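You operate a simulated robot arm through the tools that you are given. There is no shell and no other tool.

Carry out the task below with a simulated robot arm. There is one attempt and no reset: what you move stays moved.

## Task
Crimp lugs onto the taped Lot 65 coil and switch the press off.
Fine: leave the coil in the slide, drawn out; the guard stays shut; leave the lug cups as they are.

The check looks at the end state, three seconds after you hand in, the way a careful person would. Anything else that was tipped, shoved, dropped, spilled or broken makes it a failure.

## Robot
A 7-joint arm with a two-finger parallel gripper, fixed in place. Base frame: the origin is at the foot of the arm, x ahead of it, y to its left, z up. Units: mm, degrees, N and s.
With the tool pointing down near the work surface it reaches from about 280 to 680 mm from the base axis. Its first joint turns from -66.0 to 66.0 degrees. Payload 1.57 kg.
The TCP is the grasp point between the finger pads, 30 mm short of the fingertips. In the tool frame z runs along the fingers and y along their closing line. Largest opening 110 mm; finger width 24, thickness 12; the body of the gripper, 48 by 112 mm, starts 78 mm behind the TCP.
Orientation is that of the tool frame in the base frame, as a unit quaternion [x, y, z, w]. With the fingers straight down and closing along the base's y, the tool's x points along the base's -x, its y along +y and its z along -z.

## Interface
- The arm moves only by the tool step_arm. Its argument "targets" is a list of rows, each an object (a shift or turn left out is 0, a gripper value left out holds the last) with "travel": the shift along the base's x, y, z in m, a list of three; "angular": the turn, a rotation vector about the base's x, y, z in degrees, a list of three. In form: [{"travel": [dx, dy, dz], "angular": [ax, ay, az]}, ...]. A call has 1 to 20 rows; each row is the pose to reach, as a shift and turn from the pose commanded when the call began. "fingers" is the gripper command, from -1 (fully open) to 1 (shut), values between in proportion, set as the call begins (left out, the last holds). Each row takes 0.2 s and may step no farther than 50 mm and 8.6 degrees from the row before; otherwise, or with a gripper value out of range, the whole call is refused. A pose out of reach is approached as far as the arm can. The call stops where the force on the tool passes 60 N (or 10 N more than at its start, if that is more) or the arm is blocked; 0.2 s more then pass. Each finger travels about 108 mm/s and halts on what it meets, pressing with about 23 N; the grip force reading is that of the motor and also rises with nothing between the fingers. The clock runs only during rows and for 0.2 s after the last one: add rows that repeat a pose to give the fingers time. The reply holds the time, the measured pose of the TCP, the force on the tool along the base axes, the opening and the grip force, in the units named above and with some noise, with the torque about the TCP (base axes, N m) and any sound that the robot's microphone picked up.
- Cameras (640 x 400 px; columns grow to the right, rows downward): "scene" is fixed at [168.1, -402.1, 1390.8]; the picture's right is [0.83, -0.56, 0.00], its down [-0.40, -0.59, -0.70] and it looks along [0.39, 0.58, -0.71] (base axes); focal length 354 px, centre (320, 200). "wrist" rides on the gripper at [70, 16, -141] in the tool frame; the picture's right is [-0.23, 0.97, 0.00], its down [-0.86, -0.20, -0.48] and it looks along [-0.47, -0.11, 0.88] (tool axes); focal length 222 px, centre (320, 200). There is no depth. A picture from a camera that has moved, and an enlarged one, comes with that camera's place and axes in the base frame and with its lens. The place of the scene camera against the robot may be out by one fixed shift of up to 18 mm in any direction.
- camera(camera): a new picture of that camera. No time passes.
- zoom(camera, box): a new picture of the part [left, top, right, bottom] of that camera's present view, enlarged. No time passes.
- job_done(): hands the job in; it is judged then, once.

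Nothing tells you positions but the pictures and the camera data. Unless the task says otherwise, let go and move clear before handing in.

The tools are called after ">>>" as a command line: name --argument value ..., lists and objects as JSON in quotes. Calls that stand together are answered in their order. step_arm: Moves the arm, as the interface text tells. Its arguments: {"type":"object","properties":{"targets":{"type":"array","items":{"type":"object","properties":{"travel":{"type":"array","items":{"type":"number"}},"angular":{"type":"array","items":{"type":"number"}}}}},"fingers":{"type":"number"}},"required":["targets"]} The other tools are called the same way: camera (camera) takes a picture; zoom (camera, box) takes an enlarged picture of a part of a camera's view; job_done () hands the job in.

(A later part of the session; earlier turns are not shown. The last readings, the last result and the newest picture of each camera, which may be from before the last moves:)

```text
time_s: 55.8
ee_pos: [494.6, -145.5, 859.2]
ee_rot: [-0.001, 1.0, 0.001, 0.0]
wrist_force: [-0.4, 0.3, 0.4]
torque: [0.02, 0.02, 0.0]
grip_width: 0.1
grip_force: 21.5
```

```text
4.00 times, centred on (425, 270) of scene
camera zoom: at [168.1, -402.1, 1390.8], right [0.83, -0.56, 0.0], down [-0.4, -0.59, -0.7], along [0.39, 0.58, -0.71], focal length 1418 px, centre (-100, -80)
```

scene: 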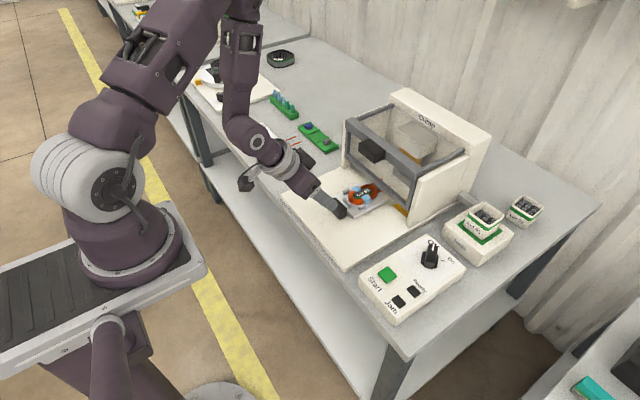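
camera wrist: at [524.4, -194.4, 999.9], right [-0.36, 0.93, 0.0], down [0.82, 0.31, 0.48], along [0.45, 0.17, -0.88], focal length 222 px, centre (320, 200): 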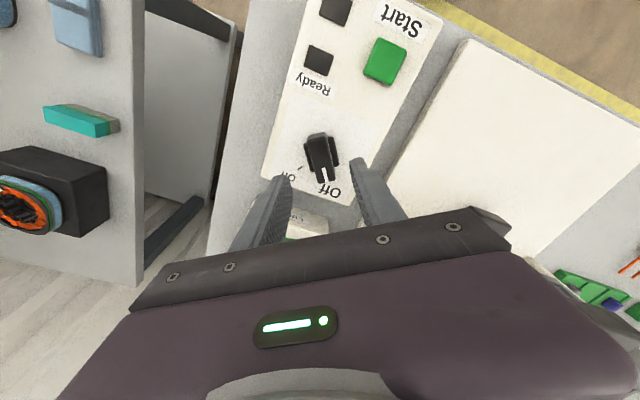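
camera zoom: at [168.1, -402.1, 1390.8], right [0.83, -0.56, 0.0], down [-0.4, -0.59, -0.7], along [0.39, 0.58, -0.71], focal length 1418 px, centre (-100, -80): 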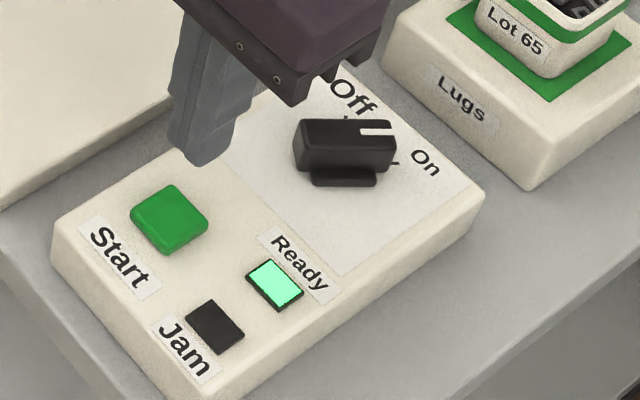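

The closed fingertips are right above Start at (494, −146). I'll descend to just above it, then press in small steps.

>>> step_arm --targets '[{"travel": [0.0, -0.0005, -0.03]}, {"travel": [0.0, -0.0005, -0.06]}, {"travel": [0.0, -0.0005, -0.066]}, {"travel": [0.0, -0.0005, -0.066]}]'

>>> step_arm --targets '[{"travel": [0.0, 0.0, -0.002]}, {"travel": [0.0, 0.0, -0.004]}, {"travel": [0.0, 0.0, -0.005]}]'

>>> zoom --camera "scene" --box '[370, 220, 480, 320]'

```text
time_s: 56.8
ee_pos: [495.4, -145.0, 793.3]
ee_rot: [-0.002, 1.0, 0.0, 0.0]
wrist_force: [-3.4, 2.5, 16.8]
torque: [0.11, 0.16, -0.01]
grip_width: 0.1
grip_force: 21.2
heard: click
```

```text
time_s: 57.5
ee_pos: [494.6, -146.6, 790.3]
ee_rot: [-0.003, 1.0, 0.0, 0.0]
wrist_force: [-8.3, 5.5, 30.4]
torque: [0.15, 0.25, -0.03]
grip_width: 0.0
grip_force: 21.2
stopped in row 3: the force on the tool passed its limit at 65 N (the readings are from after the stop); the commanded pose is now the measured one
```

```text
4.00 times, centred on (425, 270) of scene
camera zoom: at [167.4, -401.9, 1391.0], right [0.83, -0.56, 0.0], down [-0.4, -0.59, -0.7], along [0.39, 0.58, -0.71], focal length 1418 px, centre (-100, -80)
```

zoom: 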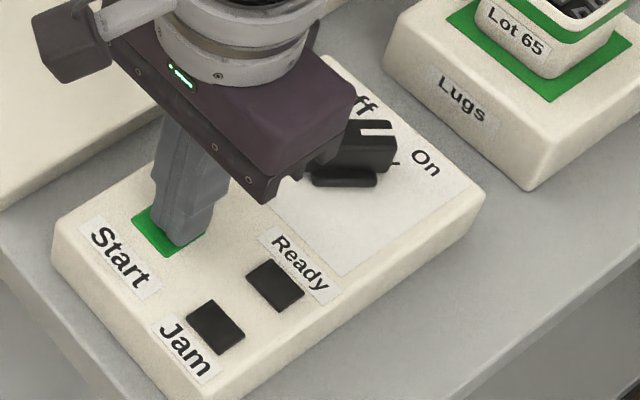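

A click was heard at contact and Ready went dark, so the press is cycling. I'll lift clear of the button and wait.

>>> step_arm --targets '[{"travel": [0.0, 0.0, 0.02]}, {"travel": [0.0, 0.0, 0.06]}, {"travel": [0.0, 0.0, 0.06]}, {"travel": [0.0, 0.0, 0.06]}]'

>>> zoom --camera "scene" --box '[320, 100, 450, 230]'

>>> zoom --camera "scene" --box '[370, 220, 480, 320]'

```text
time_s: 58.5
ee_pos: [496.7, -147.2, 848.5]
ee_rot: [-0.002, 1.0, 0.0, 0.001]
wrist_force: [0.0, -0.1, -0.8]
torque: [0.01, 0.01, -0.03]
grip_width: 0.0
grip_force: 21.2
```

```text
3.08 times, centred on (385, 165) of scene
camera zoom: at [168.1, -402.1, 1390.8], right [0.83, -0.56, 0.0], down [-0.4, -0.59, -0.7], along [0.39, 0.58, -0.71], focal length 1091 px, centre (120, 308)
```

zoom: 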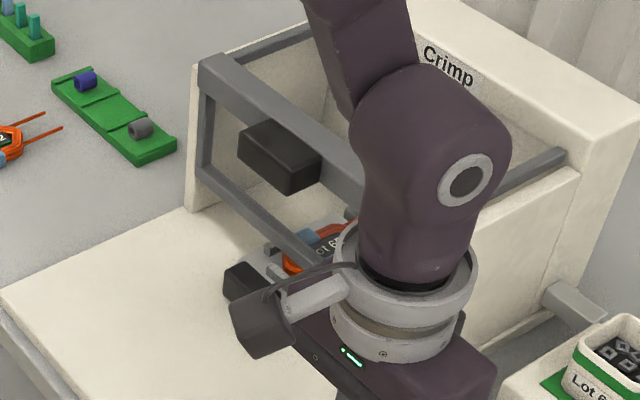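

```text
4.00 times, centred on (425, 270) of scene
camera zoom: at [168.1, -402.1, 1390.8], right [0.83, -0.56, 0.0], down [-0.4, -0.59, -0.7], along [0.39, 0.58, -0.71], focal length 1418 px, centre (-100, -80)
```

zoom: 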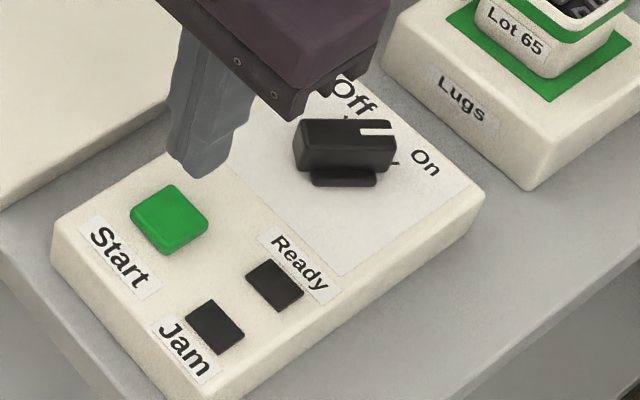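

Neither lamp is lit, so the press is still working. I'll move back out of the scene camera's view and wait a couple of seconds.

>>> step_arm --targets '[{"travel": [-0.03, 0.0, 0.03]}, {"travel": [-0.07, 0.0, 0.05]}, {"travel": [-0.11, 0.0, 0.06]}, {"travel": [-0.15, 0.0, 0.06]}, {"travel": [-0.16, 0.0, 0.06]}, {"travel": [-0.16, 0.0, 0.06]}, {"travel": [-0.16, 0.0, 0.06]}, {"travel": [-0.16, 0.0, 0.06]}, {"travel": [-0.16, 0.0, 0.06]}, {"travel": [-0.16, 0.0, 0.06]}]'

>>> camera --camera "scene"

>>> zoom --camera "scene" --box '[340, 80, 470, 220]'

>>> zoom --camera "scene" --box '[370, 220, 480, 320]'

```text
time_s: 60.8
ee_pos: [336.6, -147.2, 910.1]
ee_rot: [-0.002, 1.0, 0.0, 0.001]
wrist_force: [-0.4, 0.2, -0.1]
torque: [0.01, 0.02, 0.01]
grip_width: 0.1
grip_force: 21.2
```

```text
taken
```

scene: 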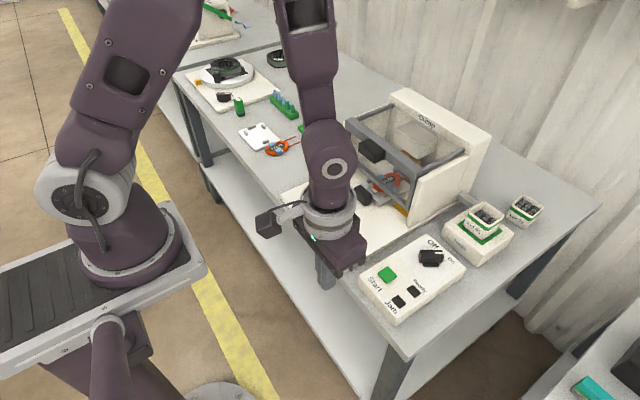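

```text
2.86 times, centred on (405, 150) of scene
camera zoom: at [168.1, -402.1, 1390.8], right [0.83, -0.56, 0.0], down [-0.4, -0.59, -0.7], along [0.39, 0.58, -0.71], focal length 1013 px, centre (77, 343)
```

zoom: 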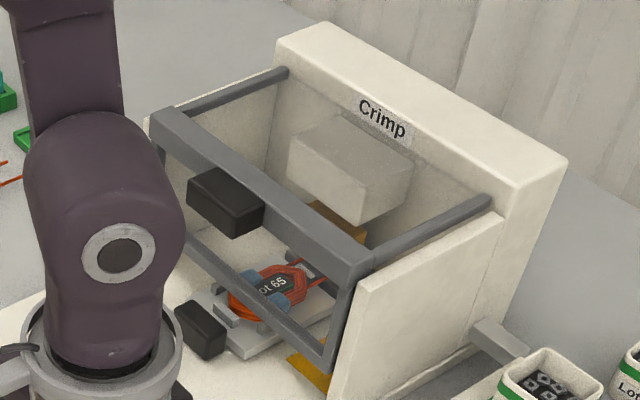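

```text
4.00 times, centred on (425, 270) of scene
camera zoom: at [168.1, -402.1, 1390.8], right [0.83, -0.56, 0.0], down [-0.4, -0.59, -0.7], along [0.39, 0.58, -0.71], focal length 1418 px, centre (-100, -80)
```

zoom: 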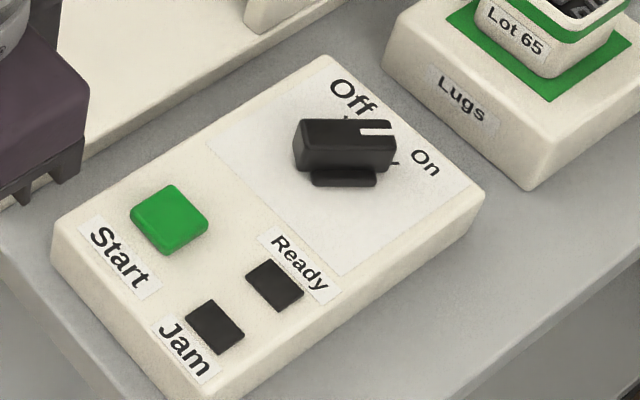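

No lamp yet. I'll wait a few more seconds.

>>> step_arm --targets '[{"travel": [0, 0, 0]}, {"travel": [0, 0, 0]}, {"travel": [0, 0, 0]}, {"travel": [0, 0, 0]}, {"travel": [0, 0, 0]}, {"travel": [0, 0, 0]}, {"travel": [0, 0, 0]}, {"travel": [0, 0, 0]}, {"travel": [0, 0, 0]}, {"travel": [0, 0, 0]}]'

>>> zoom --camera "scene" --box '[340, 80, 470, 220]'

>>> zoom --camera "scene" --box '[370, 220, 480, 320]'

```text
time_s: 63.0
ee_pos: [335.0, -147.0, 909.8]
ee_rot: [-0.002, 1.0, 0.0, 0.001]
wrist_force: [0.5, -0.4, -0.5]
torque: [0.02, -0.02, -0.01]
grip_width: 0.0
grip_force: 21.7
```

```text
2.86 times, centred on (405, 150) of scene
camera zoom: at [168.1, -402.1, 1390.8], right [0.83, -0.56, 0.0], down [-0.4, -0.59, -0.7], along [0.39, 0.58, -0.71], focal length 1013 px, centre (77, 343)
```

zoom: 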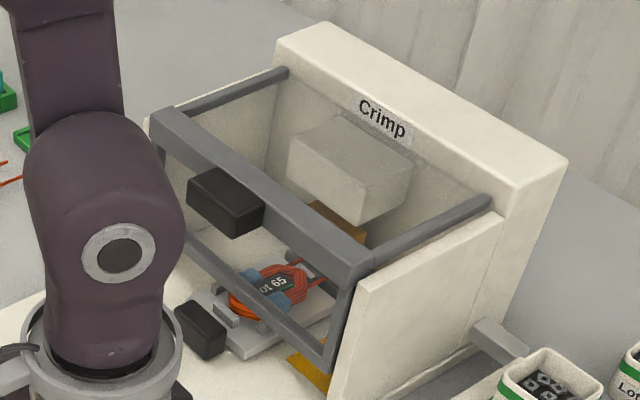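

```text
4.00 times, centred on (425, 270) of scene
camera zoom: at [168.1, -402.1, 1390.8], right [0.83, -0.56, 0.0], down [-0.4, -0.59, -0.7], along [0.39, 0.58, -0.71], focal length 1418 px, centre (-100, -80)
```

zoom: 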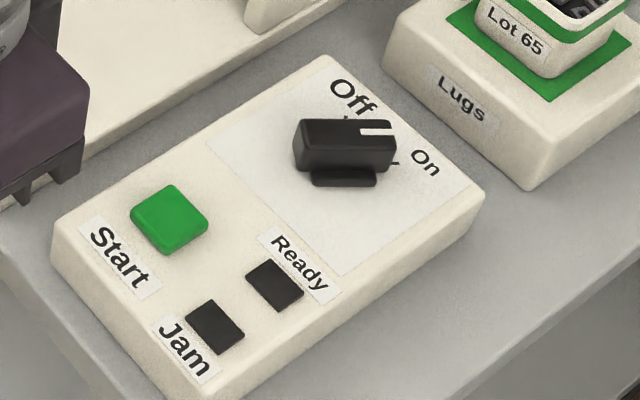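

I'll look closely at the lead tips inside the press to see whether lugs are on.

>>> zoom --camera "scene" --box '[380, 150, 430, 190]'

>>> zoom --camera "scene" --box '[395, 100, 445, 180]'

```text
10.00 times, centred on (405, 170) of scene
camera zoom: at [168.1, -402.1, 1390.8], right [0.83, -0.56, 0.0], down [-0.4, -0.59, -0.7], along [0.39, 0.58, -0.71], focal length 3545 px, centre (-530, 500)
```

zoom: 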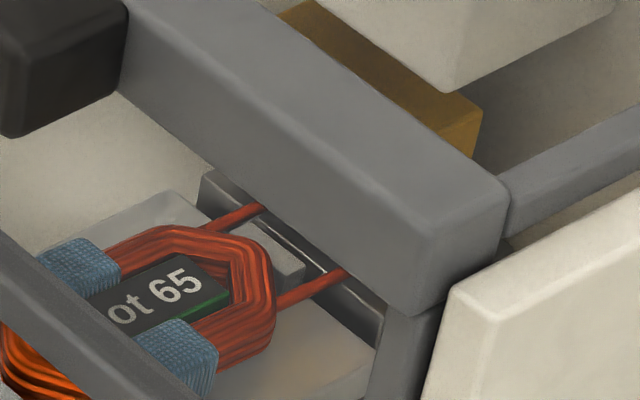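

```text
5.00 times, centred on (420, 140) of scene
camera zoom: at [168.1, -402.1, 1390.8], right [0.83, -0.56, 0.0], down [-0.4, -0.59, -0.7], along [0.39, 0.58, -0.71], focal length 1773 px, centre (-180, 500)
```

zoom: 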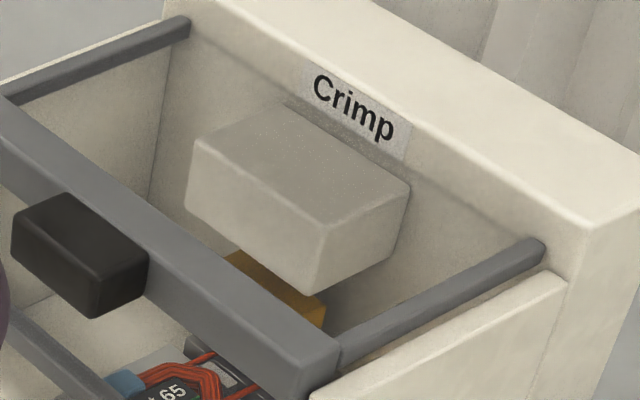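

Tips are hidden behind the frame's top bar. While waiting, I'll bring the wrist camera to look under the guard from the front, tool tilted and fingers open, well short of the slide knob.

>>> step_arm --targets '[{"travel": [0.01, 0.04, 0.0], "angular": [0, -7, 0]}, {"travel": [0.02, 0.08, 0.0], "angular": [0, -14, 0]}, {"travel": [0.03, 0.12, 0.0], "angular": [0, -21, 0]}, {"travel": [0.04, 0.16, 0.0], "angular": [0, -28, 0]}, {"travel": [0.05, 0.2, 0.0], "angular": [0, -35, 0]}, {"travel": [0.07, 0.235, 0.0], "angular": [0, -42, 0]}, {"travel": [0.1, 0.237, -0.02], "angular": [0, -48, 0]}, {"travel": [0.13, 0.237, -0.05], "angular": [0, -48, 0]}, {"travel": [0.145, 0.237, -0.08], "angular": [0, -48, 0]}, {"travel": [0.145, 0.237, -0.1], "angular": [0, -48, 0]}, {"travel": [0.145, 0.237, -0.1], "angular": [0, -48, 0]}]' --fingers -1

>>> camera --camera "wrist"

>>> zoom --camera "wrist" --box '[250, 100, 410, 210]'

>>> zoom --camera "scene" --box '[370, 220, 480, 320]'

```text
time_s: 65.3
ee_pos: [479.0, 89.7, 810.3]
ee_rot: [-0.001, 0.913, -0.001, 0.408]
wrist_force: [-0.5, 0.5, 0.0]
torque: [0.0, -0.03, -0.02]
grip_width: 110.3
grip_force: 0.1
out of reach, approached as far as the arm can: row 3, 4, 5, 6, 7
```

```text
taken
camera wrist: at [328.4, 105.3, 851.9], right [0.15, 0.97, 0.17], down [0.22, -0.2, 0.96], along [0.96, -0.11, -0.24], focal length 222 px, centre (320, 200)
```

wrist: 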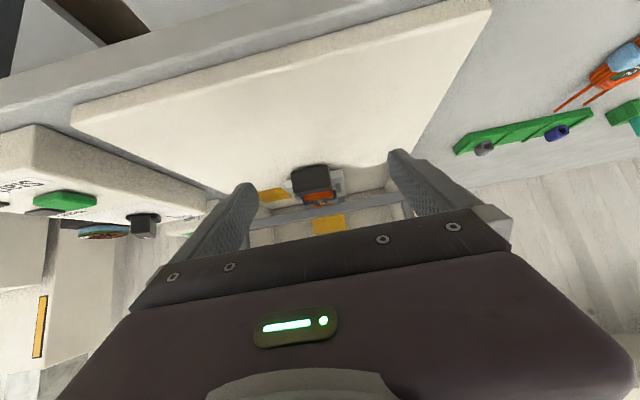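

```text
3.64 times, centred on (330, 155) of wrist
camera zoom: at [328.4, 105.3, 851.9], right [0.15, 0.97, 0.17], down [0.22, -0.2, 0.96], along [0.96, -0.11, -0.24], focal length 808 px, centre (284, 364)
```

zoom: 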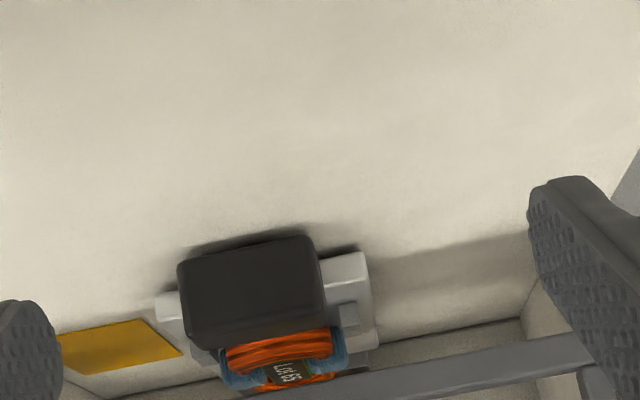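

```text
4.00 times, centred on (425, 270) of scene
camera zoom: at [168.1, -402.1, 1390.8], right [0.83, -0.56, 0.0], down [-0.4, -0.59, -0.7], along [0.39, 0.58, -0.71], focal length 1418 px, centre (-100, -80)
```

zoom: 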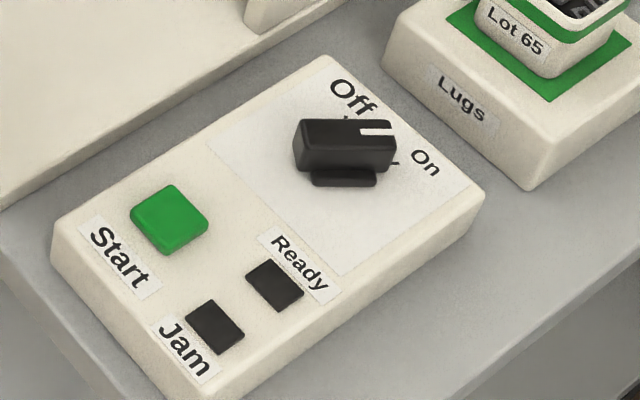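

I'll look at the area around the punch and tips in this view.

>>> zoom --camera "wrist" --box '[270, 160, 390, 240]'

>>> step_arm --targets '[{"travel": [0.0, 0.0, 0.04]}, {"travel": [0.0, 0.0, 0.08]}, {"travel": [0.0, 0.0, 0.12]}, {"travel": [0.0, 0.0, 0.12]}, {"travel": [0.0, 0.0, 0.12]}, {"travel": [0.0, 0.0, 0.12]}]'

>>> zoom --camera "wrist" --box '[260, 130, 400, 240]'

>>> zoom --camera "scene" --box '[370, 220, 480, 320]'

```text
5.00 times, centred on (330, 200) of wrist
camera zoom: at [328.4, 105.3, 851.9], right [0.15, 0.97, 0.17], down [0.22, -0.2, 0.96], along [0.96, -0.11, -0.24], focal length 1111 px, centre (270, 200)
```

zoom: 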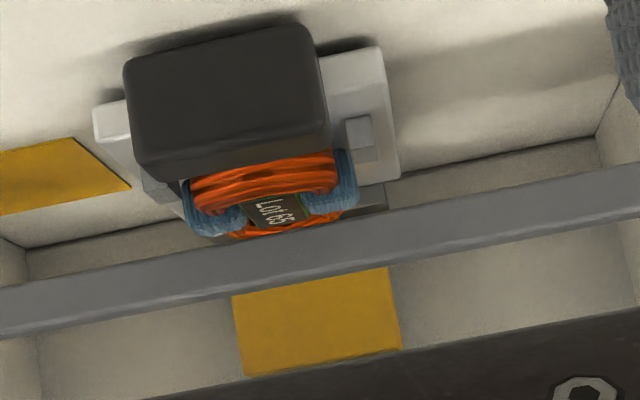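

```text
time_s: 66.8
ee_pos: [481.2, 89.9, 930.2]
ee_rot: [-0.001, 0.913, -0.002, 0.408]
wrist_force: [1.2, 0.4, 0.2]
torque: [-0.01, -0.03, 0.03]
grip_width: 110.1
grip_force: 0.0
```

```text
3.64 times, centred on (330, 185) of wrist
camera zoom: at [328.0, 105.0, 972.3], right [0.15, 0.97, 0.17], down [0.22, -0.2, 0.96], along [0.96, -0.11, -0.24], focal length 808 px, centre (284, 254)
```

zoom: 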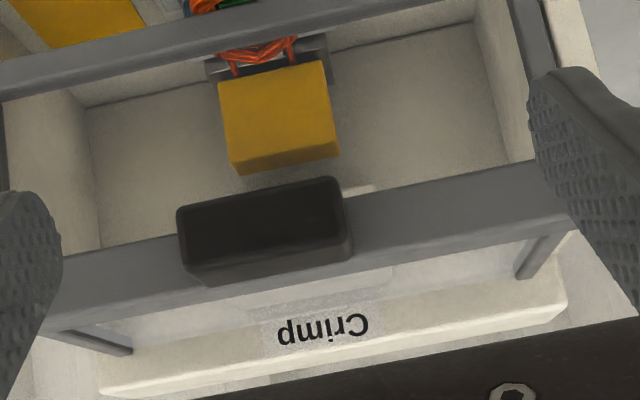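

```text
4.00 times, centred on (425, 270) of scene
camera zoom: at [168.1, -402.1, 1390.8], right [0.83, -0.56, 0.0], down [-0.4, -0.59, -0.7], along [0.39, 0.58, -0.71], focal length 1418 px, centre (-100, -80)
```

zoom: 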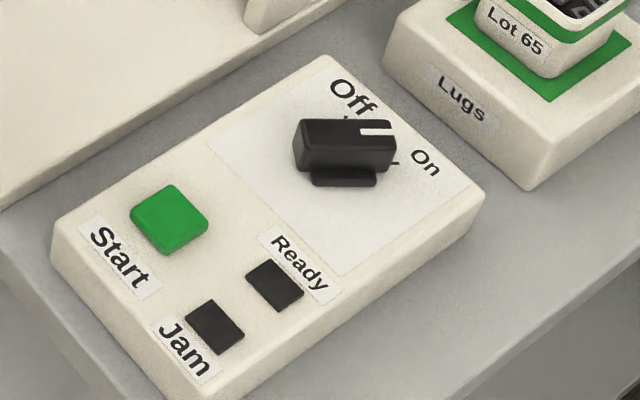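

The punch hides the tips. I'll zoom in further here, and wait a bit longer.

>>> zoom --camera "wrist" --box '[295, 125, 355, 165]'

>>> step_arm --targets '[{"travel": [0, 0, 0]}, {"travel": [0, 0, 0]}, {"travel": [0, 0, 0]}, {"travel": [0, 0, 0]}, {"travel": [0, 0, 0]}, {"travel": [0, 0, 0]}, {"travel": [0, 0, 0]}, {"travel": [0, 0, 0]}, {"travel": [0, 0, 0]}, {"travel": [0, 0, 0]}, {"travel": [0, 0, 0]}, {"travel": [0, 0, 0]}, {"travel": [0, 0, 0]}, {"travel": [0, 0, 0]}, {"travel": [0, 0, 0]}]'

>>> zoom --camera "wrist" --box '[260, 130, 400, 240]'

>>> zoom --camera "scene" --box '[370, 220, 480, 320]'

```text
10.00 times, centred on (325, 145) of wrist
camera zoom: at [328.0, 105.0, 972.3], right [0.15, 0.97, 0.17], down [0.22, -0.2, 0.96], along [0.96, -0.11, -0.24], focal length 2221 px, centre (270, 750)
```

zoom: 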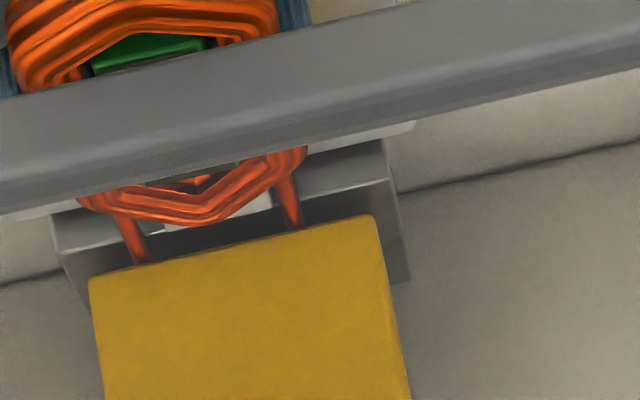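

```text
time_s: 70.0
ee_pos: [478.9, 90.1, 930.8]
ee_rot: [-0.001, 0.913, -0.001, 0.408]
wrist_force: [-0.5, -0.2, 0.3]
torque: [-0.01, -0.01, 0.02]
grip_width: 109.9
grip_force: 0.0
```

```text
3.64 times, centred on (330, 185) of wrist
camera zoom: at [328.0, 105.0, 972.2], right [0.15, 0.97, 0.17], down [0.22, -0.2, 0.96], along [0.96, -0.11, -0.24], focal length 808 px, centre (284, 254)
```

zoom: 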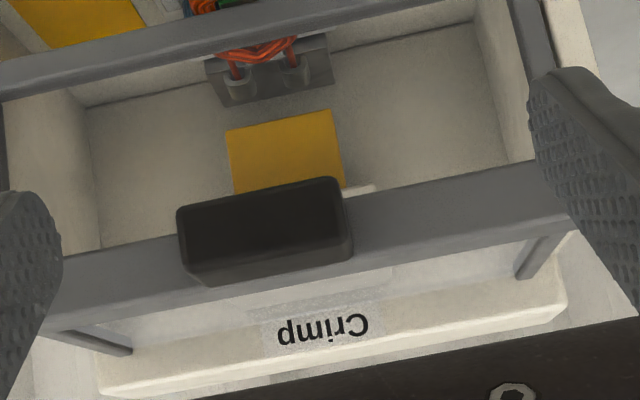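

```text
4.00 times, centred on (425, 270) of scene
camera zoom: at [168.1, -402.1, 1390.8], right [0.83, -0.56, 0.0], down [-0.4, -0.59, -0.7], along [0.39, 0.58, -0.71], focal length 1418 px, centre (-100, -80)
```

zoom: 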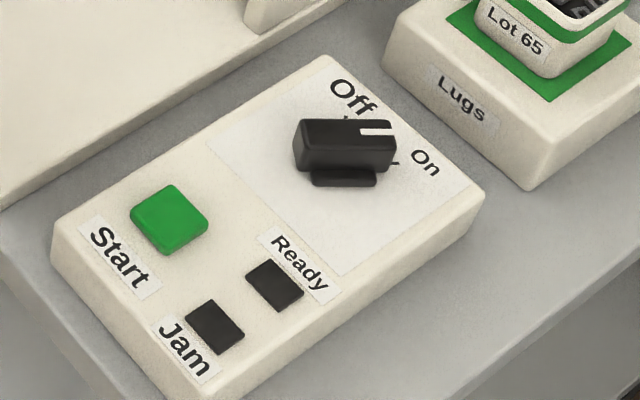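

The punch has now risen and grey lugs sit on both leads. I'll wait a few more seconds to be sure the cycle is over.

>>> step_arm --targets '[{"travel": [0, 0, 0]}, {"travel": [0, 0, 0]}, {"travel": [0, 0, 0]}, {"travel": [0, 0, 0]}, {"travel": [0, 0, 0]}, {"travel": [0, 0, 0]}, {"travel": [0, 0, 0]}, {"travel": [0, 0, 0]}, {"travel": [0, 0, 0]}, {"travel": [0, 0, 0]}, {"travel": [0, 0, 0]}, {"travel": [0, 0, 0]}, {"travel": [0, 0, 0]}, {"travel": [0, 0, 0]}, {"travel": [0, 0, 0]}]'

>>> zoom --camera "wrist" --box '[280, 120, 380, 190]'

>>> zoom --camera "scene" --box '[370, 220, 480, 320]'

```text
time_s: 73.2
ee_pos: [480.2, 90.4, 930.2]
ee_rot: [-0.002, 0.913, -0.001, 0.408]
wrist_force: [-0.3, 0.8, 0.0]
torque: [0.03, 0.0, 0.0]
grip_width: 110.1
grip_force: 0.1
```

```text
5.71 times, centred on (330, 155) of wrist
camera zoom: at [328.0, 105.0, 972.2], right [0.15, 0.97, 0.17], down [0.22, -0.2, 0.96], along [0.96, -0.11, -0.24], focal length 1269 px, centre (263, 457)
```

zoom: 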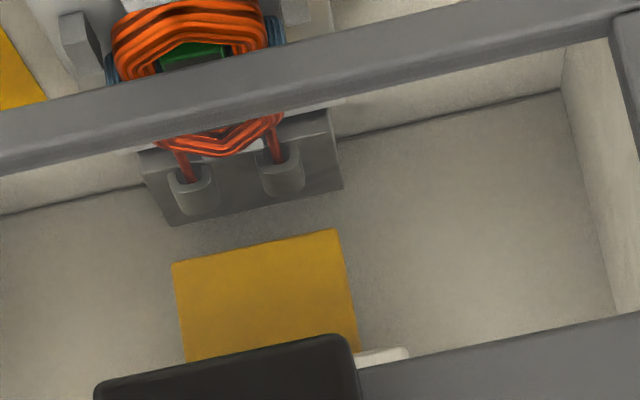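

```text
4.00 times, centred on (425, 270) of scene
camera zoom: at [168.1, -402.1, 1390.8], right [0.83, -0.56, 0.0], down [-0.4, -0.59, -0.7], along [0.39, 0.58, -0.71], focal length 1418 px, centre (-100, -80)
```

zoom: 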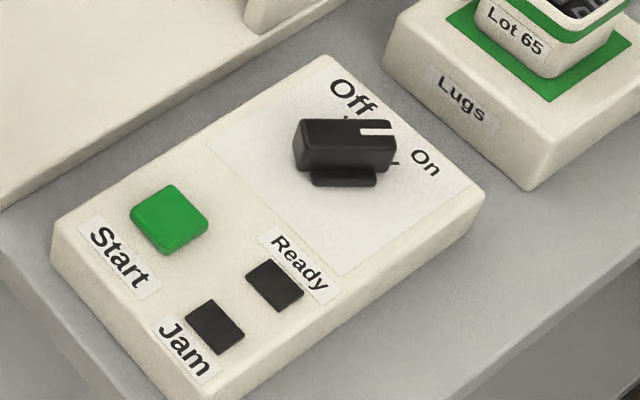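

Both lugs are crimped on, the punch is up and nothing is moving. I'll go back to the slide knob along the earlier path with the 34° tilt and draw the slide out.

>>> step_arm --targets '[{"travel": [-0.002, -0.01, 0.0], "angular": [0, 7, 0]}, {"travel": [-0.003, -0.0205, 0.0], "angular": [0, 14.2, 0]}, {"travel": [-0.003, -0.0205, 0.0], "angular": [0, 14.2, 0]}, {"travel": [-0.003, -0.0205, 0.0], "angular": [0, 14.2, 0]}]' --fingers -0.35

```text
time_s: 74.2
ee_pos: [477.7, 70.2, 928.9]
ee_rot: [-0.001, 0.957, -0.001, 0.29]
wrist_force: [0.0, 0.4, 0.7]
torque: [0.0, 0.01, -0.01]
grip_width: 74.2
grip_force: 0.0
```

>>> step_arm --targets '[{"travel": [0.025, -0.0005, -0.035]}, {"travel": [0.055, -0.0005, -0.07]}, {"travel": [0.085, -0.0005, -0.105]}, {"travel": [0.105, -0.0005, -0.13]}, {"travel": [0.119, -0.0005, -0.149]}, {"travel": [0.119, -0.0005, -0.149]}]'

>>> zoom --camera "wrist" --box '[220, 120, 420, 260]'

```text
time_s: 75.5
ee_pos: [597.2, 70.7, 781.1]
ee_rot: [-0.001, 0.957, -0.001, 0.29]
wrist_force: [0.0, 0.8, 0.9]
torque: [0.0, 0.03, -0.01]
grip_width: 74.4
grip_force: 0.0
```

```text
2.86 times, centred on (320, 190) of wrist
camera zoom: at [459.9, 85.0, 858.4], right [0.19, 0.97, 0.12], down [0.44, -0.2, 0.87], along [0.88, -0.11, -0.47], focal length 635 px, centre (320, 229)
```

zoom: 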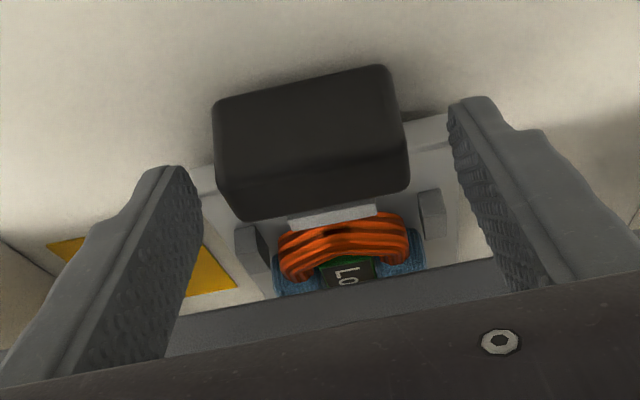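

The knob is centred between the fingers. I'll close and start pulling out.

>>> step_arm --targets '[{"travel": [0.0, 0.0, -0.001]}, {"travel": [0.0, 0.0, -0.001]}, {"travel": [0.0, 0.0, -0.001]}, {"travel": [0.0, 0.0, -0.001]}]' --fingers 0.2

>>> step_arm --targets '[{"travel": [-0.004, -0.0005, 0.0]}, {"travel": [-0.01, -0.0005, 0.0]}, {"travel": [-0.018, -0.0005, 0.0]}, {"travel": [-0.026, -0.0005, 0.0]}, {"travel": [-0.034, -0.0005, 0.0]}, {"travel": [-0.042, -0.0005, 0.0]}, {"travel": [-0.05, -0.0005, 0.0]}, {"travel": [-0.05, -0.0005, 0.0]}]'

>>> zoom --camera "scene" --box '[320, 100, 450, 230]'

```text
time_s: 76.5
ee_pos: [597.4, 69.6, 779.7]
ee_rot: [-0.001, 0.957, -0.001, 0.292]
wrist_force: [-2.4, -0.9, 16.0]
torque: [0.44, 0.94, -0.47]
grip_width: 50.0
grip_force: 45.2
```

```text
time_s: 78.3
ee_pos: [546.4, 70.7, 779.7]
ee_rot: [-0.002, 0.957, 0.0, 0.292]
wrist_force: [2.1, 15.4, 14.0]
torque: [0.29, -0.42, -0.21]
grip_width: 49.8
grip_force: 45.1
```

```text
3.08 times, centred on (385, 165) of scene
camera zoom: at [167.8, -401.8, 1390.9], right [0.83, -0.56, 0.0], down [-0.4, -0.59, -0.7], along [0.39, 0.58, -0.71], focal length 1091 px, centre (120, 308)
```

zoom: 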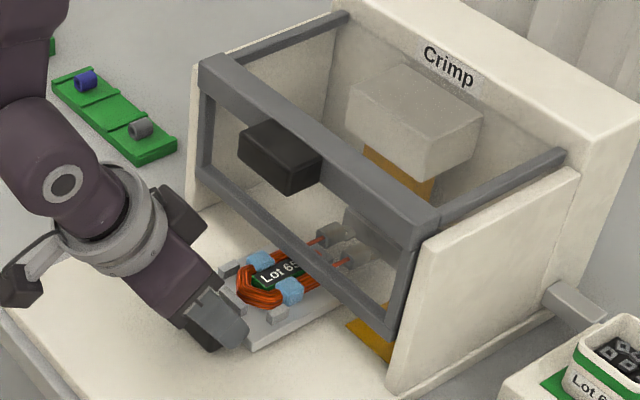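

The lugs show on both leads and the coil travels with the slide. I'll keep pulling out at the same gentle pace.

>>> step_arm --targets '[{"travel": [-0.006, 0.0005, 0.0005]}, {"travel": [-0.014, 0.0005, 0.0005]}, {"travel": [-0.022, 0.0005, 0.0005]}, {"travel": [-0.03, 0.0005, 0.0005]}, {"travel": [-0.038, 0.0005, 0.0005]}, {"travel": [-0.046, 0.0005, 0.0005]}, {"travel": [-0.054, 0.0005, 0.0005]}, {"travel": [-0.06, 0.0005, 0.0005]}, {"travel": [-0.06, 0.0005, 0.0005]}]'

>>> zoom --camera "scene" --box '[290, 120, 430, 250]'

```text
time_s: 80.3
ee_pos: [486.9, 69.2, 780.2]
ee_rot: [-0.002, 0.956, -0.001, 0.292]
wrist_force: [1.5, 23.0, 5.4]
torque: [0.66, 0.88, -0.35]
grip_width: 49.7
grip_force: 44.5
```

```text
3.08 times, centred on (360, 185) of scene
camera zoom: at [168.0, -401.7, 1390.9], right [0.83, -0.56, 0.0], down [-0.4, -0.59, -0.7], along [0.39, 0.58, -0.71], focal length 1091 px, centre (197, 246)
```

zoom: 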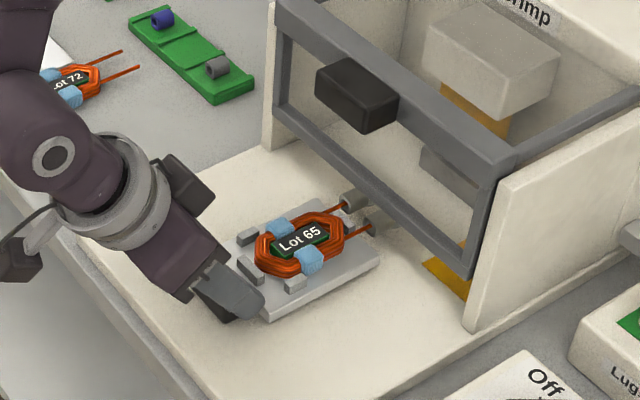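

Forty millimetres remain to the original drawn-out position. I'll keep going in small steps.

>>> step_arm --targets '[{"travel": [-0.006, 0.001, 0.0]}, {"travel": [-0.013, 0.001, 0.0]}, {"travel": [-0.02, 0.001, 0.0]}, {"travel": [-0.027, 0.001, 0.0]}, {"travel": [-0.033, 0.001, 0.0]}, {"travel": [-0.038, 0.001, 0.0]}, {"travel": [-0.038, 0.001, 0.0]}]'

>>> zoom --camera "scene" --box '[290, 120, 430, 250]'

```text
time_s: 82.0
ee_pos: [448.9, 69.7, 780.0]
ee_rot: [-0.001, 0.957, -0.001, 0.291]
wrist_force: [1.7, 7.3, 0.7]
torque: [0.49, -0.21, 0.08]
grip_width: 50.1
grip_force: 45.2
```

```text
3.08 times, centred on (360, 185) of scene
camera zoom: at [168.1, -402.0, 1390.8], right [0.83, -0.56, 0.0], down [-0.4, -0.59, -0.7], along [0.39, 0.58, -0.71], focal length 1091 px, centre (197, 246)
```

zoom: 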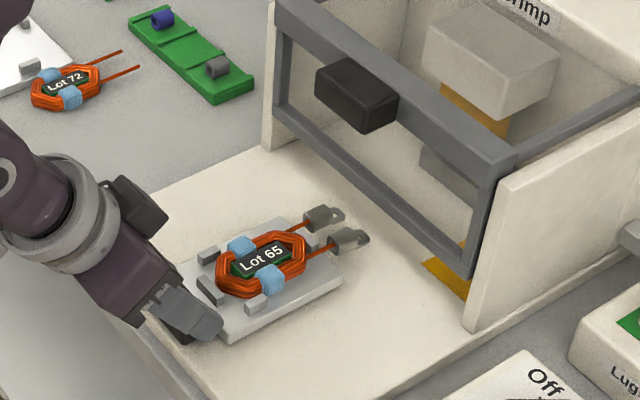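

The slide is out with two lugs visible. I'll ease the last couple of millimetres toward the outer stop, then let go and retreat.

>>> step_arm --targets '[{"travel": [-0.001, 0.0, 0.0]}, {"travel": [-0.002, 0.0, 0.0]}, {"travel": [-0.003, 0.0, 0.0]}, {"travel": [-0.003, 0.0, 0.0]}]'

```text
time_s: 83.0
ee_pos: [447.4, 70.2, 780.2]
ee_rot: [-0.002, 0.957, -0.001, 0.292]
wrist_force: [19.5, 5.2, -26.8]
torque: [0.3, -0.28, -0.17]
grip_width: 49.8
grip_force: 45.0
```

The outer stop is reached (19 N). I'll relax, open the fingers and back away.

>>> step_arm --targets '[{"travel": [0.0015, 0.0, 0.0]}, {"travel": [0.0015, 0.0, 0.0]}]'

>>> step_arm --targets '[{"travel": [0.0, 0.0, 0.0]}, {"travel": [0.0, 0.0, 0.0]}, {"travel": [0.0, 0.0, 0.0]}]' --fingers -0.35

>>> step_arm --targets '[{"travel": [-0.015, 0.0, 0.02]}, {"travel": [-0.03, 0.0, 0.05]}, {"travel": [-0.03, 0.0, 0.09]}, {"travel": [-0.03, 0.0, 0.13], "angular": [0, 8.5, 0]}, {"travel": [-0.01, 0.0, 0.15], "angular": [0, 17, 0]}, {"travel": [0.02, 0.0, 0.15], "angular": [0, 25.5, 0]}, {"travel": [0.03, 0.0, 0.15], "angular": [0, 34, 0]}, {"travel": [0.03, 0.0, 0.15], "angular": [0, 34, 0]}]'

>>> camera --camera "scene"

>>> zoom --camera "scene" --box '[290, 120, 430, 250]'

>>> camera --camera "wrist"

```text
time_s: 83.5
ee_pos: [447.1, 70.9, 780.0]
ee_rot: [-0.002, 0.957, 0.0, 0.291]
wrist_force: [0.1, 5.1, -3.6]
torque: [0.31, -0.59, -0.43]
grip_width: 49.7
grip_force: 44.6
```

```text
time_s: 84.3
ee_pos: [446.9, 69.6, 780.2]
ee_rot: [-0.001, 0.957, -0.002, 0.292]
wrist_force: [0.3, 0.4, 0.6]
torque: [0.02, -0.01, 0.02]
grip_width: 74.2
grip_force: 0.1
```

```text
time_s: 86.2
ee_pos: [476.4, 70.4, 930.6]
ee_rot: [-0.001, 1.0, 0.001, -0.001]
wrist_force: [-0.3, -1.3, -0.5]
torque: [-0.01, 0.0, 0.01]
grip_width: 74.6
grip_force: 0.0
out of reach, approached as far as the arm can: row 2, 3
```

```text
taken
```

scene: 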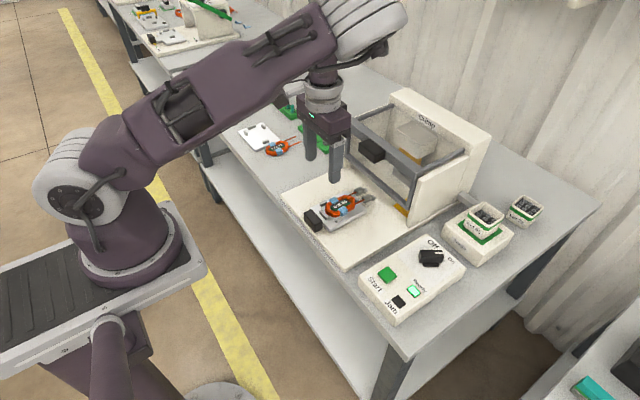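

```text
3.08 times, centred on (360, 185) of scene
camera zoom: at [168.1, -402.1, 1390.8], right [0.83, -0.56, 0.0], down [-0.4, -0.59, -0.7], along [0.39, 0.58, -0.71], focal length 1091 px, centre (197, 246)
```

zoom: 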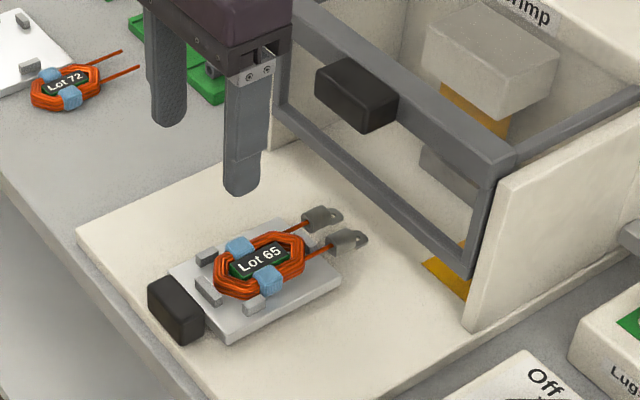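

```text
taken
camera wrist: at [407.9, 84.8, 1071.5], right [0.22, 0.97, 0.0], down [0.86, -0.2, 0.48], along [0.46, -0.11, -0.88], focal length 222 px, centre (320, 200)
```

wrist: 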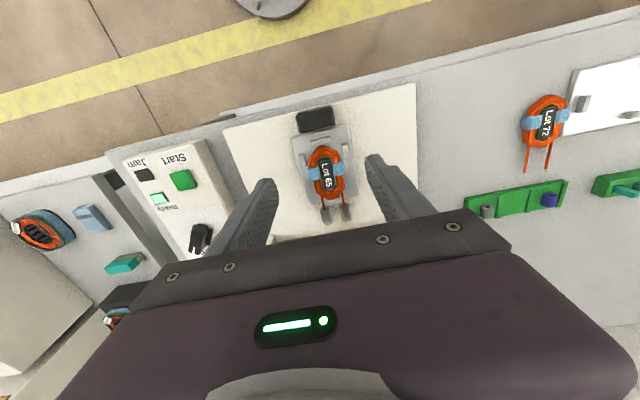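

The slide is fully out with the lugged coil seated, and Ready is lit again. Next I'll switch the press off: go over the switch with the fingers at the −28° yaw.

>>> step_arm --targets '[{"travel": [0.0, -0.045, 0.0]}, {"travel": [0.0, -0.09, 0.0]}, {"travel": [0.0, -0.135, 0.0]}, {"travel": [0.0, -0.18, 0.0], "angular": [0, 0, -7]}, {"travel": [0.02, -0.215, 0.0], "angular": [0, 0, -14]}, {"travel": [0.06, -0.234, 0.0], "angular": [0, 0, -21]}, {"travel": [0.095, -0.236, -0.02], "angular": [0, 0, -27.7]}, {"travel": [0.1155, -0.236, -0.05], "angular": [0, 0, -27.7]}, {"travel": [0.1155, -0.236, -0.075], "angular": [0, 0, -27.7]}, {"travel": [0.1155, -0.236, -0.075], "angular": [0, 0, -27.7]}]' --fingers 0.1

>>> zoom --camera "wrist" --box '[230, 100, 410, 230]'

```text
time_s: 88.3
ee_pos: [592.5, -164.9, 856.6]
ee_rot: [0.237, 0.971, -0.001, -0.001]
wrist_force: [0.5, 0.4, 0.0]
torque: [-0.02, 0.0, 0.01]
grip_width: 49.5
grip_force: 0.1
```

```text
3.08 times, centred on (320, 165) of wrist
camera zoom: at [538.7, -119.9, 996.6], right [0.65, 0.76, 0.0], down [0.67, -0.57, 0.48], along [0.36, -0.31, -0.88], focal length 684 px, centre (320, 308)
```

zoom: 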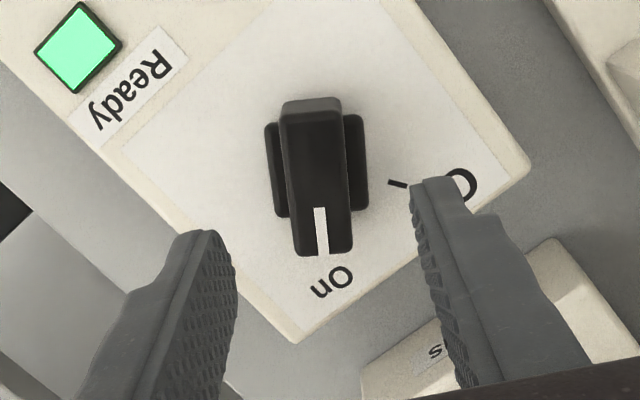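

The bar sits at On, about 6–9° further round than my fingers. I'll trim the yaw, descend and grip it.

>>> step_arm --targets '[{"travel": [-0.0005, -0.0005, -0.02], "angular": [0, 0, -3]}, {"travel": [-0.0005, -0.0005, -0.045], "angular": [0, 0, -6]}, {"travel": [-0.0005, -0.0005, -0.059], "angular": [0, 0, -6]}, {"travel": [-0.0005, -0.0005, -0.059], "angular": [0, 0, -6]}]'

>>> step_arm --targets '[{"travel": [0.0, 0.0, 0.0]}, {"travel": [0.0, 0.0, 0.0]}, {"travel": [0.0, 0.0, 0.0]}]' --fingers 0.8

>>> zoom --camera "wrist" --box '[230, 110, 410, 240]'

```text
time_s: 89.3
ee_pos: [592.8, -167.4, 795.9]
ee_rot: [0.289, 0.957, -0.001, -0.001]
wrist_force: [-0.3, 0.0, 1.0]
torque: [0.02, 0.02, -0.02]
grip_width: 49.6
grip_force: 0.0
```

```text
time_s: 90.2
ee_pos: [592.3, -165.9, 796.2]
ee_rot: [0.288, 0.958, 0.0, -0.001]
wrist_force: [4.5, 6.9, -4.5]
torque: [-0.13, -0.4, -0.01]
grip_width: 19.8
grip_force: 33.6
```

```text
3.08 times, centred on (320, 175) of wrist
camera zoom: at [543.4, -115.5, 937.5], right [0.73, 0.69, 0.0], down [0.6, -0.64, 0.48], along [0.33, -0.35, -0.88], focal length 684 px, centre (320, 277)
```

zoom: 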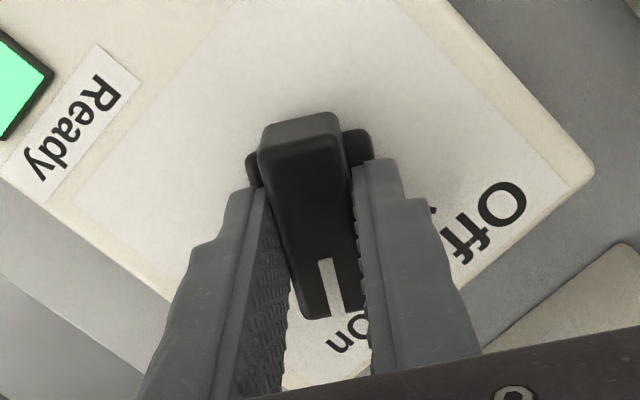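

Gripped. I'll turn back anticlockwise toward Off in stages.

>>> step_arm --targets '[{"travel": [0.0002, 0.0005, 0.0], "angular": [0, 0, 6]}, {"travel": [0.0002, 0.0005, 0.0], "angular": [0, 0, 12]}, {"travel": [0.0002, 0.0005, 0.0], "angular": [0, 0, 18]}, {"travel": [0.0002, 0.0005, 0.0], "angular": [0, 0, 24]}, {"travel": [0.0002, 0.0005, 0.0], "angular": [0, 0, 30]}, {"travel": [0.0002, 0.0005, 0.0], "angular": [0, 0, 34]}]'

>>> step_arm --targets '[{"travel": [0.0, 0.0, 0.0], "angular": [0, 0, 6]}, {"travel": [0.0, 0.0, 0.0], "angular": [0, 0, 12]}, {"travel": [0.0, 0.0, 0.0], "angular": [0, 0, 18]}, {"travel": [0.0, 0.0, 0.0], "angular": [0, 0, 24]}, {"travel": [0.0, 0.0, 0.0], "angular": [0, 0, 30]}, {"travel": [0.0, 0.0, 0.0], "angular": [0, 0, 32]}, {"travel": [0.0, 0.0, 0.0], "angular": [0, 0, 32]}]'

>>> zoom --camera "scene" --box '[370, 220, 480, 320]'

>>> zoom --camera "wrist" --box '[230, 80, 410, 240]'

```text
time_s: 91.5
ee_pos: [592.1, -165.4, 796.3]
ee_rot: [-0.005, 1.0, 0.0, -0.001]
wrist_force: [5.8, 11.5, 4.7]
torque: [0.05, 0.03, 0.0]
grip_width: 20.0
grip_force: 34.1
```

```text
time_s: 92.5
ee_pos: [574.2, -165.6, 805.8]
ee_rot: [-0.052, 0.999, -0.003, 0.015]
wrist_force: [-19.3, 21.5, 6.4]
torque: [0.83, 1.07, 0.41]
grip_width: 19.6
grip_force: 33.1
out of reach, approached as far as the arm can: row 1, 2, 3, 4
stopped in row 4: the force on the tool passed its limit at 249 N (the readings are from after the stop); the commanded pose is now the measured one
```

```text
4.00 times, centred on (425, 270) of scene
camera zoom: at [167.6, -401.6, 1391.0], right [0.83, -0.56, 0.0], down [-0.4, -0.59, -0.7], along [0.39, 0.58, -0.71], focal length 1418 px, centre (-100, -80)
```

zoom: 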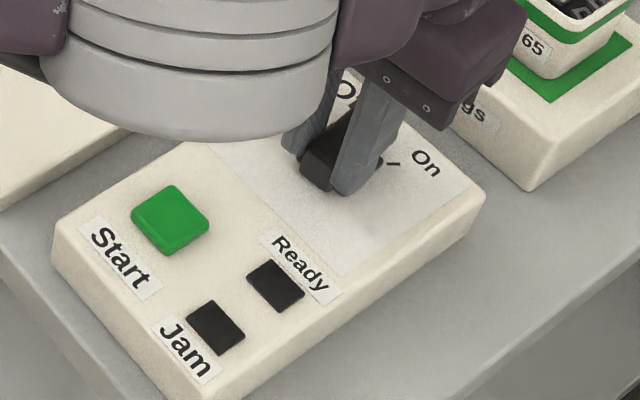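

```text
2.50 times, centred on (320, 160) of wrist
camera zoom: at [498.8, -158.4, 943.7], right [0.13, 0.99, 0.0], down [0.86, -0.11, 0.51], along [0.5, -0.07, -0.86], focal length 555 px, centre (320, 300)
```

zoom: 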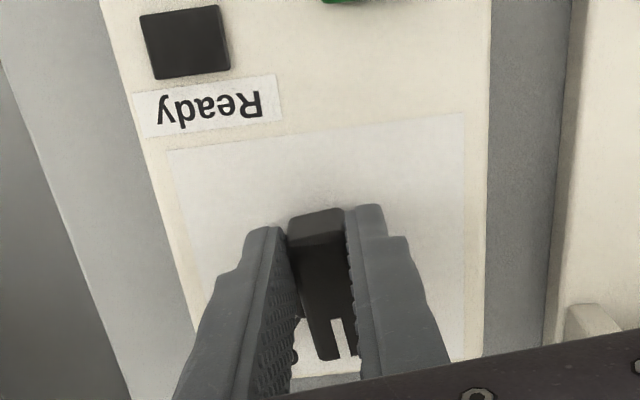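

The arm ran into a joint limit mid-turn and swung, with a force spike of 249 N. Before doing anything else I'll look at the whole scene.

>>> camera --camera "scene"

>>> camera --camera "wrist"

>>> zoom --camera "scene" --box '[340, 170, 540, 330]'

```text
taken
```

scene: 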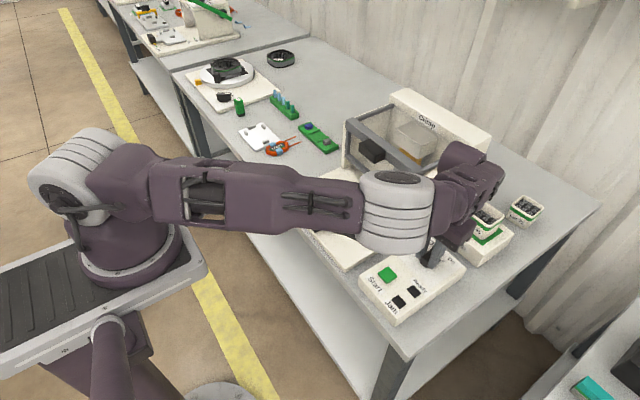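

```text
taken
camera wrist: at [498.8, -158.4, 943.7], right [0.13, 0.99, 0.0], down [0.86, -0.11, 0.51], along [0.5, -0.07, -0.86], focal length 222 px, centre (320, 200)
```

wrist: 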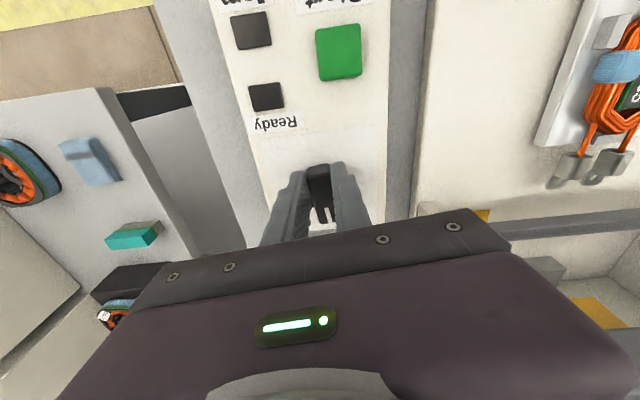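

```text
2.50 times, centred on (440, 250) of scene
camera zoom: at [167.6, -401.6, 1391.0], right [0.83, -0.56, 0.0], down [-0.4, -0.59, -0.7], along [0.39, 0.58, -0.71], focal length 886 px, centre (20, 75)
```

zoom: 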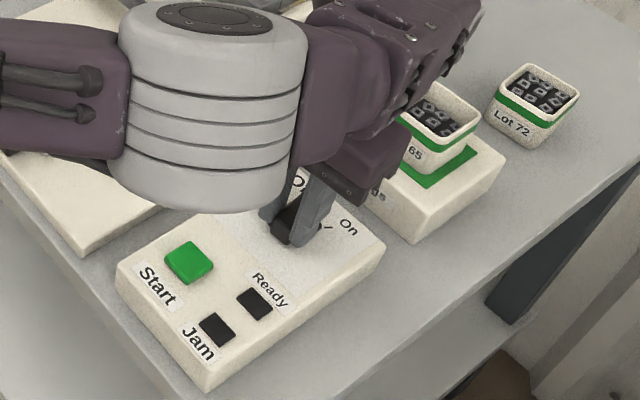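

The arm folded into a low-elbow posture, but the box, cups, coil and guard look undisturbed. The Ready lamp is out, and the switch is somewhere between. I'll open the fingers without moving.

>>> step_arm --targets '[{"travel": [0.0, 0.0, 0.0]}, {"travel": [0.0, 0.0, 0.0]}]' --fingers 0.2

>>> zoom --camera "wrist" --box '[220, 80, 420, 240]'

>>> zoom --camera "scene" --box '[340, 130, 540, 300]'

```text
time_s: 93.2
ee_pos: [577.3, -171.4, 805.5]
ee_rot: [-0.049, 0.999, -0.007, 0.019]
wrist_force: [-0.3, 0.2, 0.3]
torque: [0.0, 0.01, 0.01]
grip_width: 44.2
grip_force: 0.0
```

```text
2.50 times, centred on (320, 160) of wrist
camera zoom: at [499.8, -161.9, 943.7], right [0.13, 0.99, -0.01], down [0.85, -0.11, 0.51], along [0.51, -0.08, -0.86], focal length 555 px, centre (320, 300)
```

zoom: 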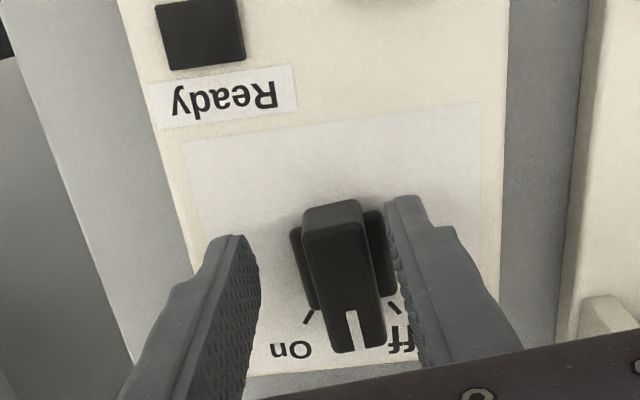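

```text
2.35 times, centred on (440, 215) of scene
camera zoom: at [168.1, -402.1, 1390.8], right [0.83, -0.56, 0.0], down [-0.4, -0.59, -0.7], along [0.39, 0.58, -0.71], focal length 834 px, centre (38, 165)
```

zoom: 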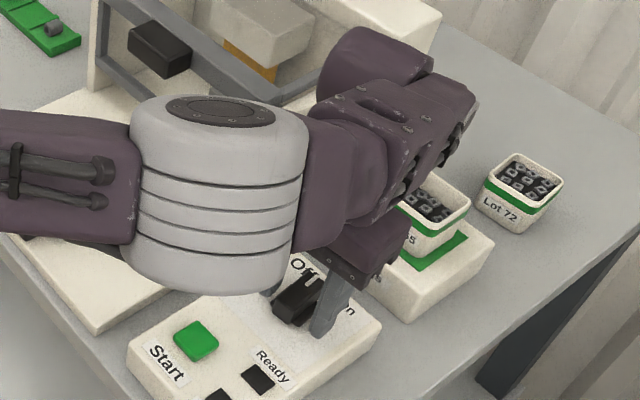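

The switch is released, now between On and Off; the box has not moved. I'll rise slowly straight up and watch which way the arm unfolds.

>>> step_arm --targets '[{"travel": [0.0, 0.0, 0.01]}, {"travel": [0.0, 0.0, 0.02]}, {"travel": [0.0, 0.0, 0.03]}]'

>>> camera --camera "scene"

```text
time_s: 94.0
ee_pos: [576.1, -171.6, 836.1]
ee_rot: [-0.049, 0.999, -0.008, 0.019]
wrist_force: [-0.4, -0.5, 0.2]
torque: [-0.01, 0.02, 0.0]
grip_width: 44.5
grip_force: 0.0
```

```text
taken
```

scene: 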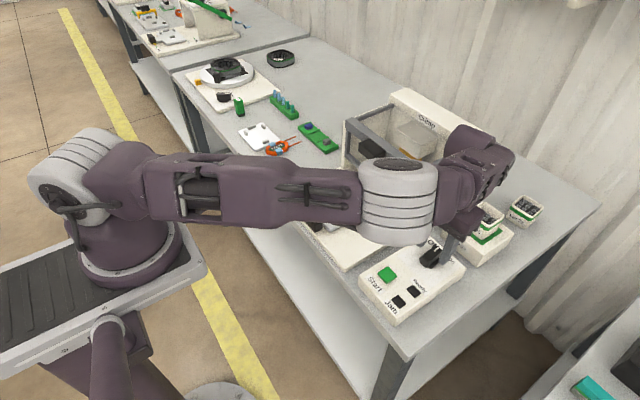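

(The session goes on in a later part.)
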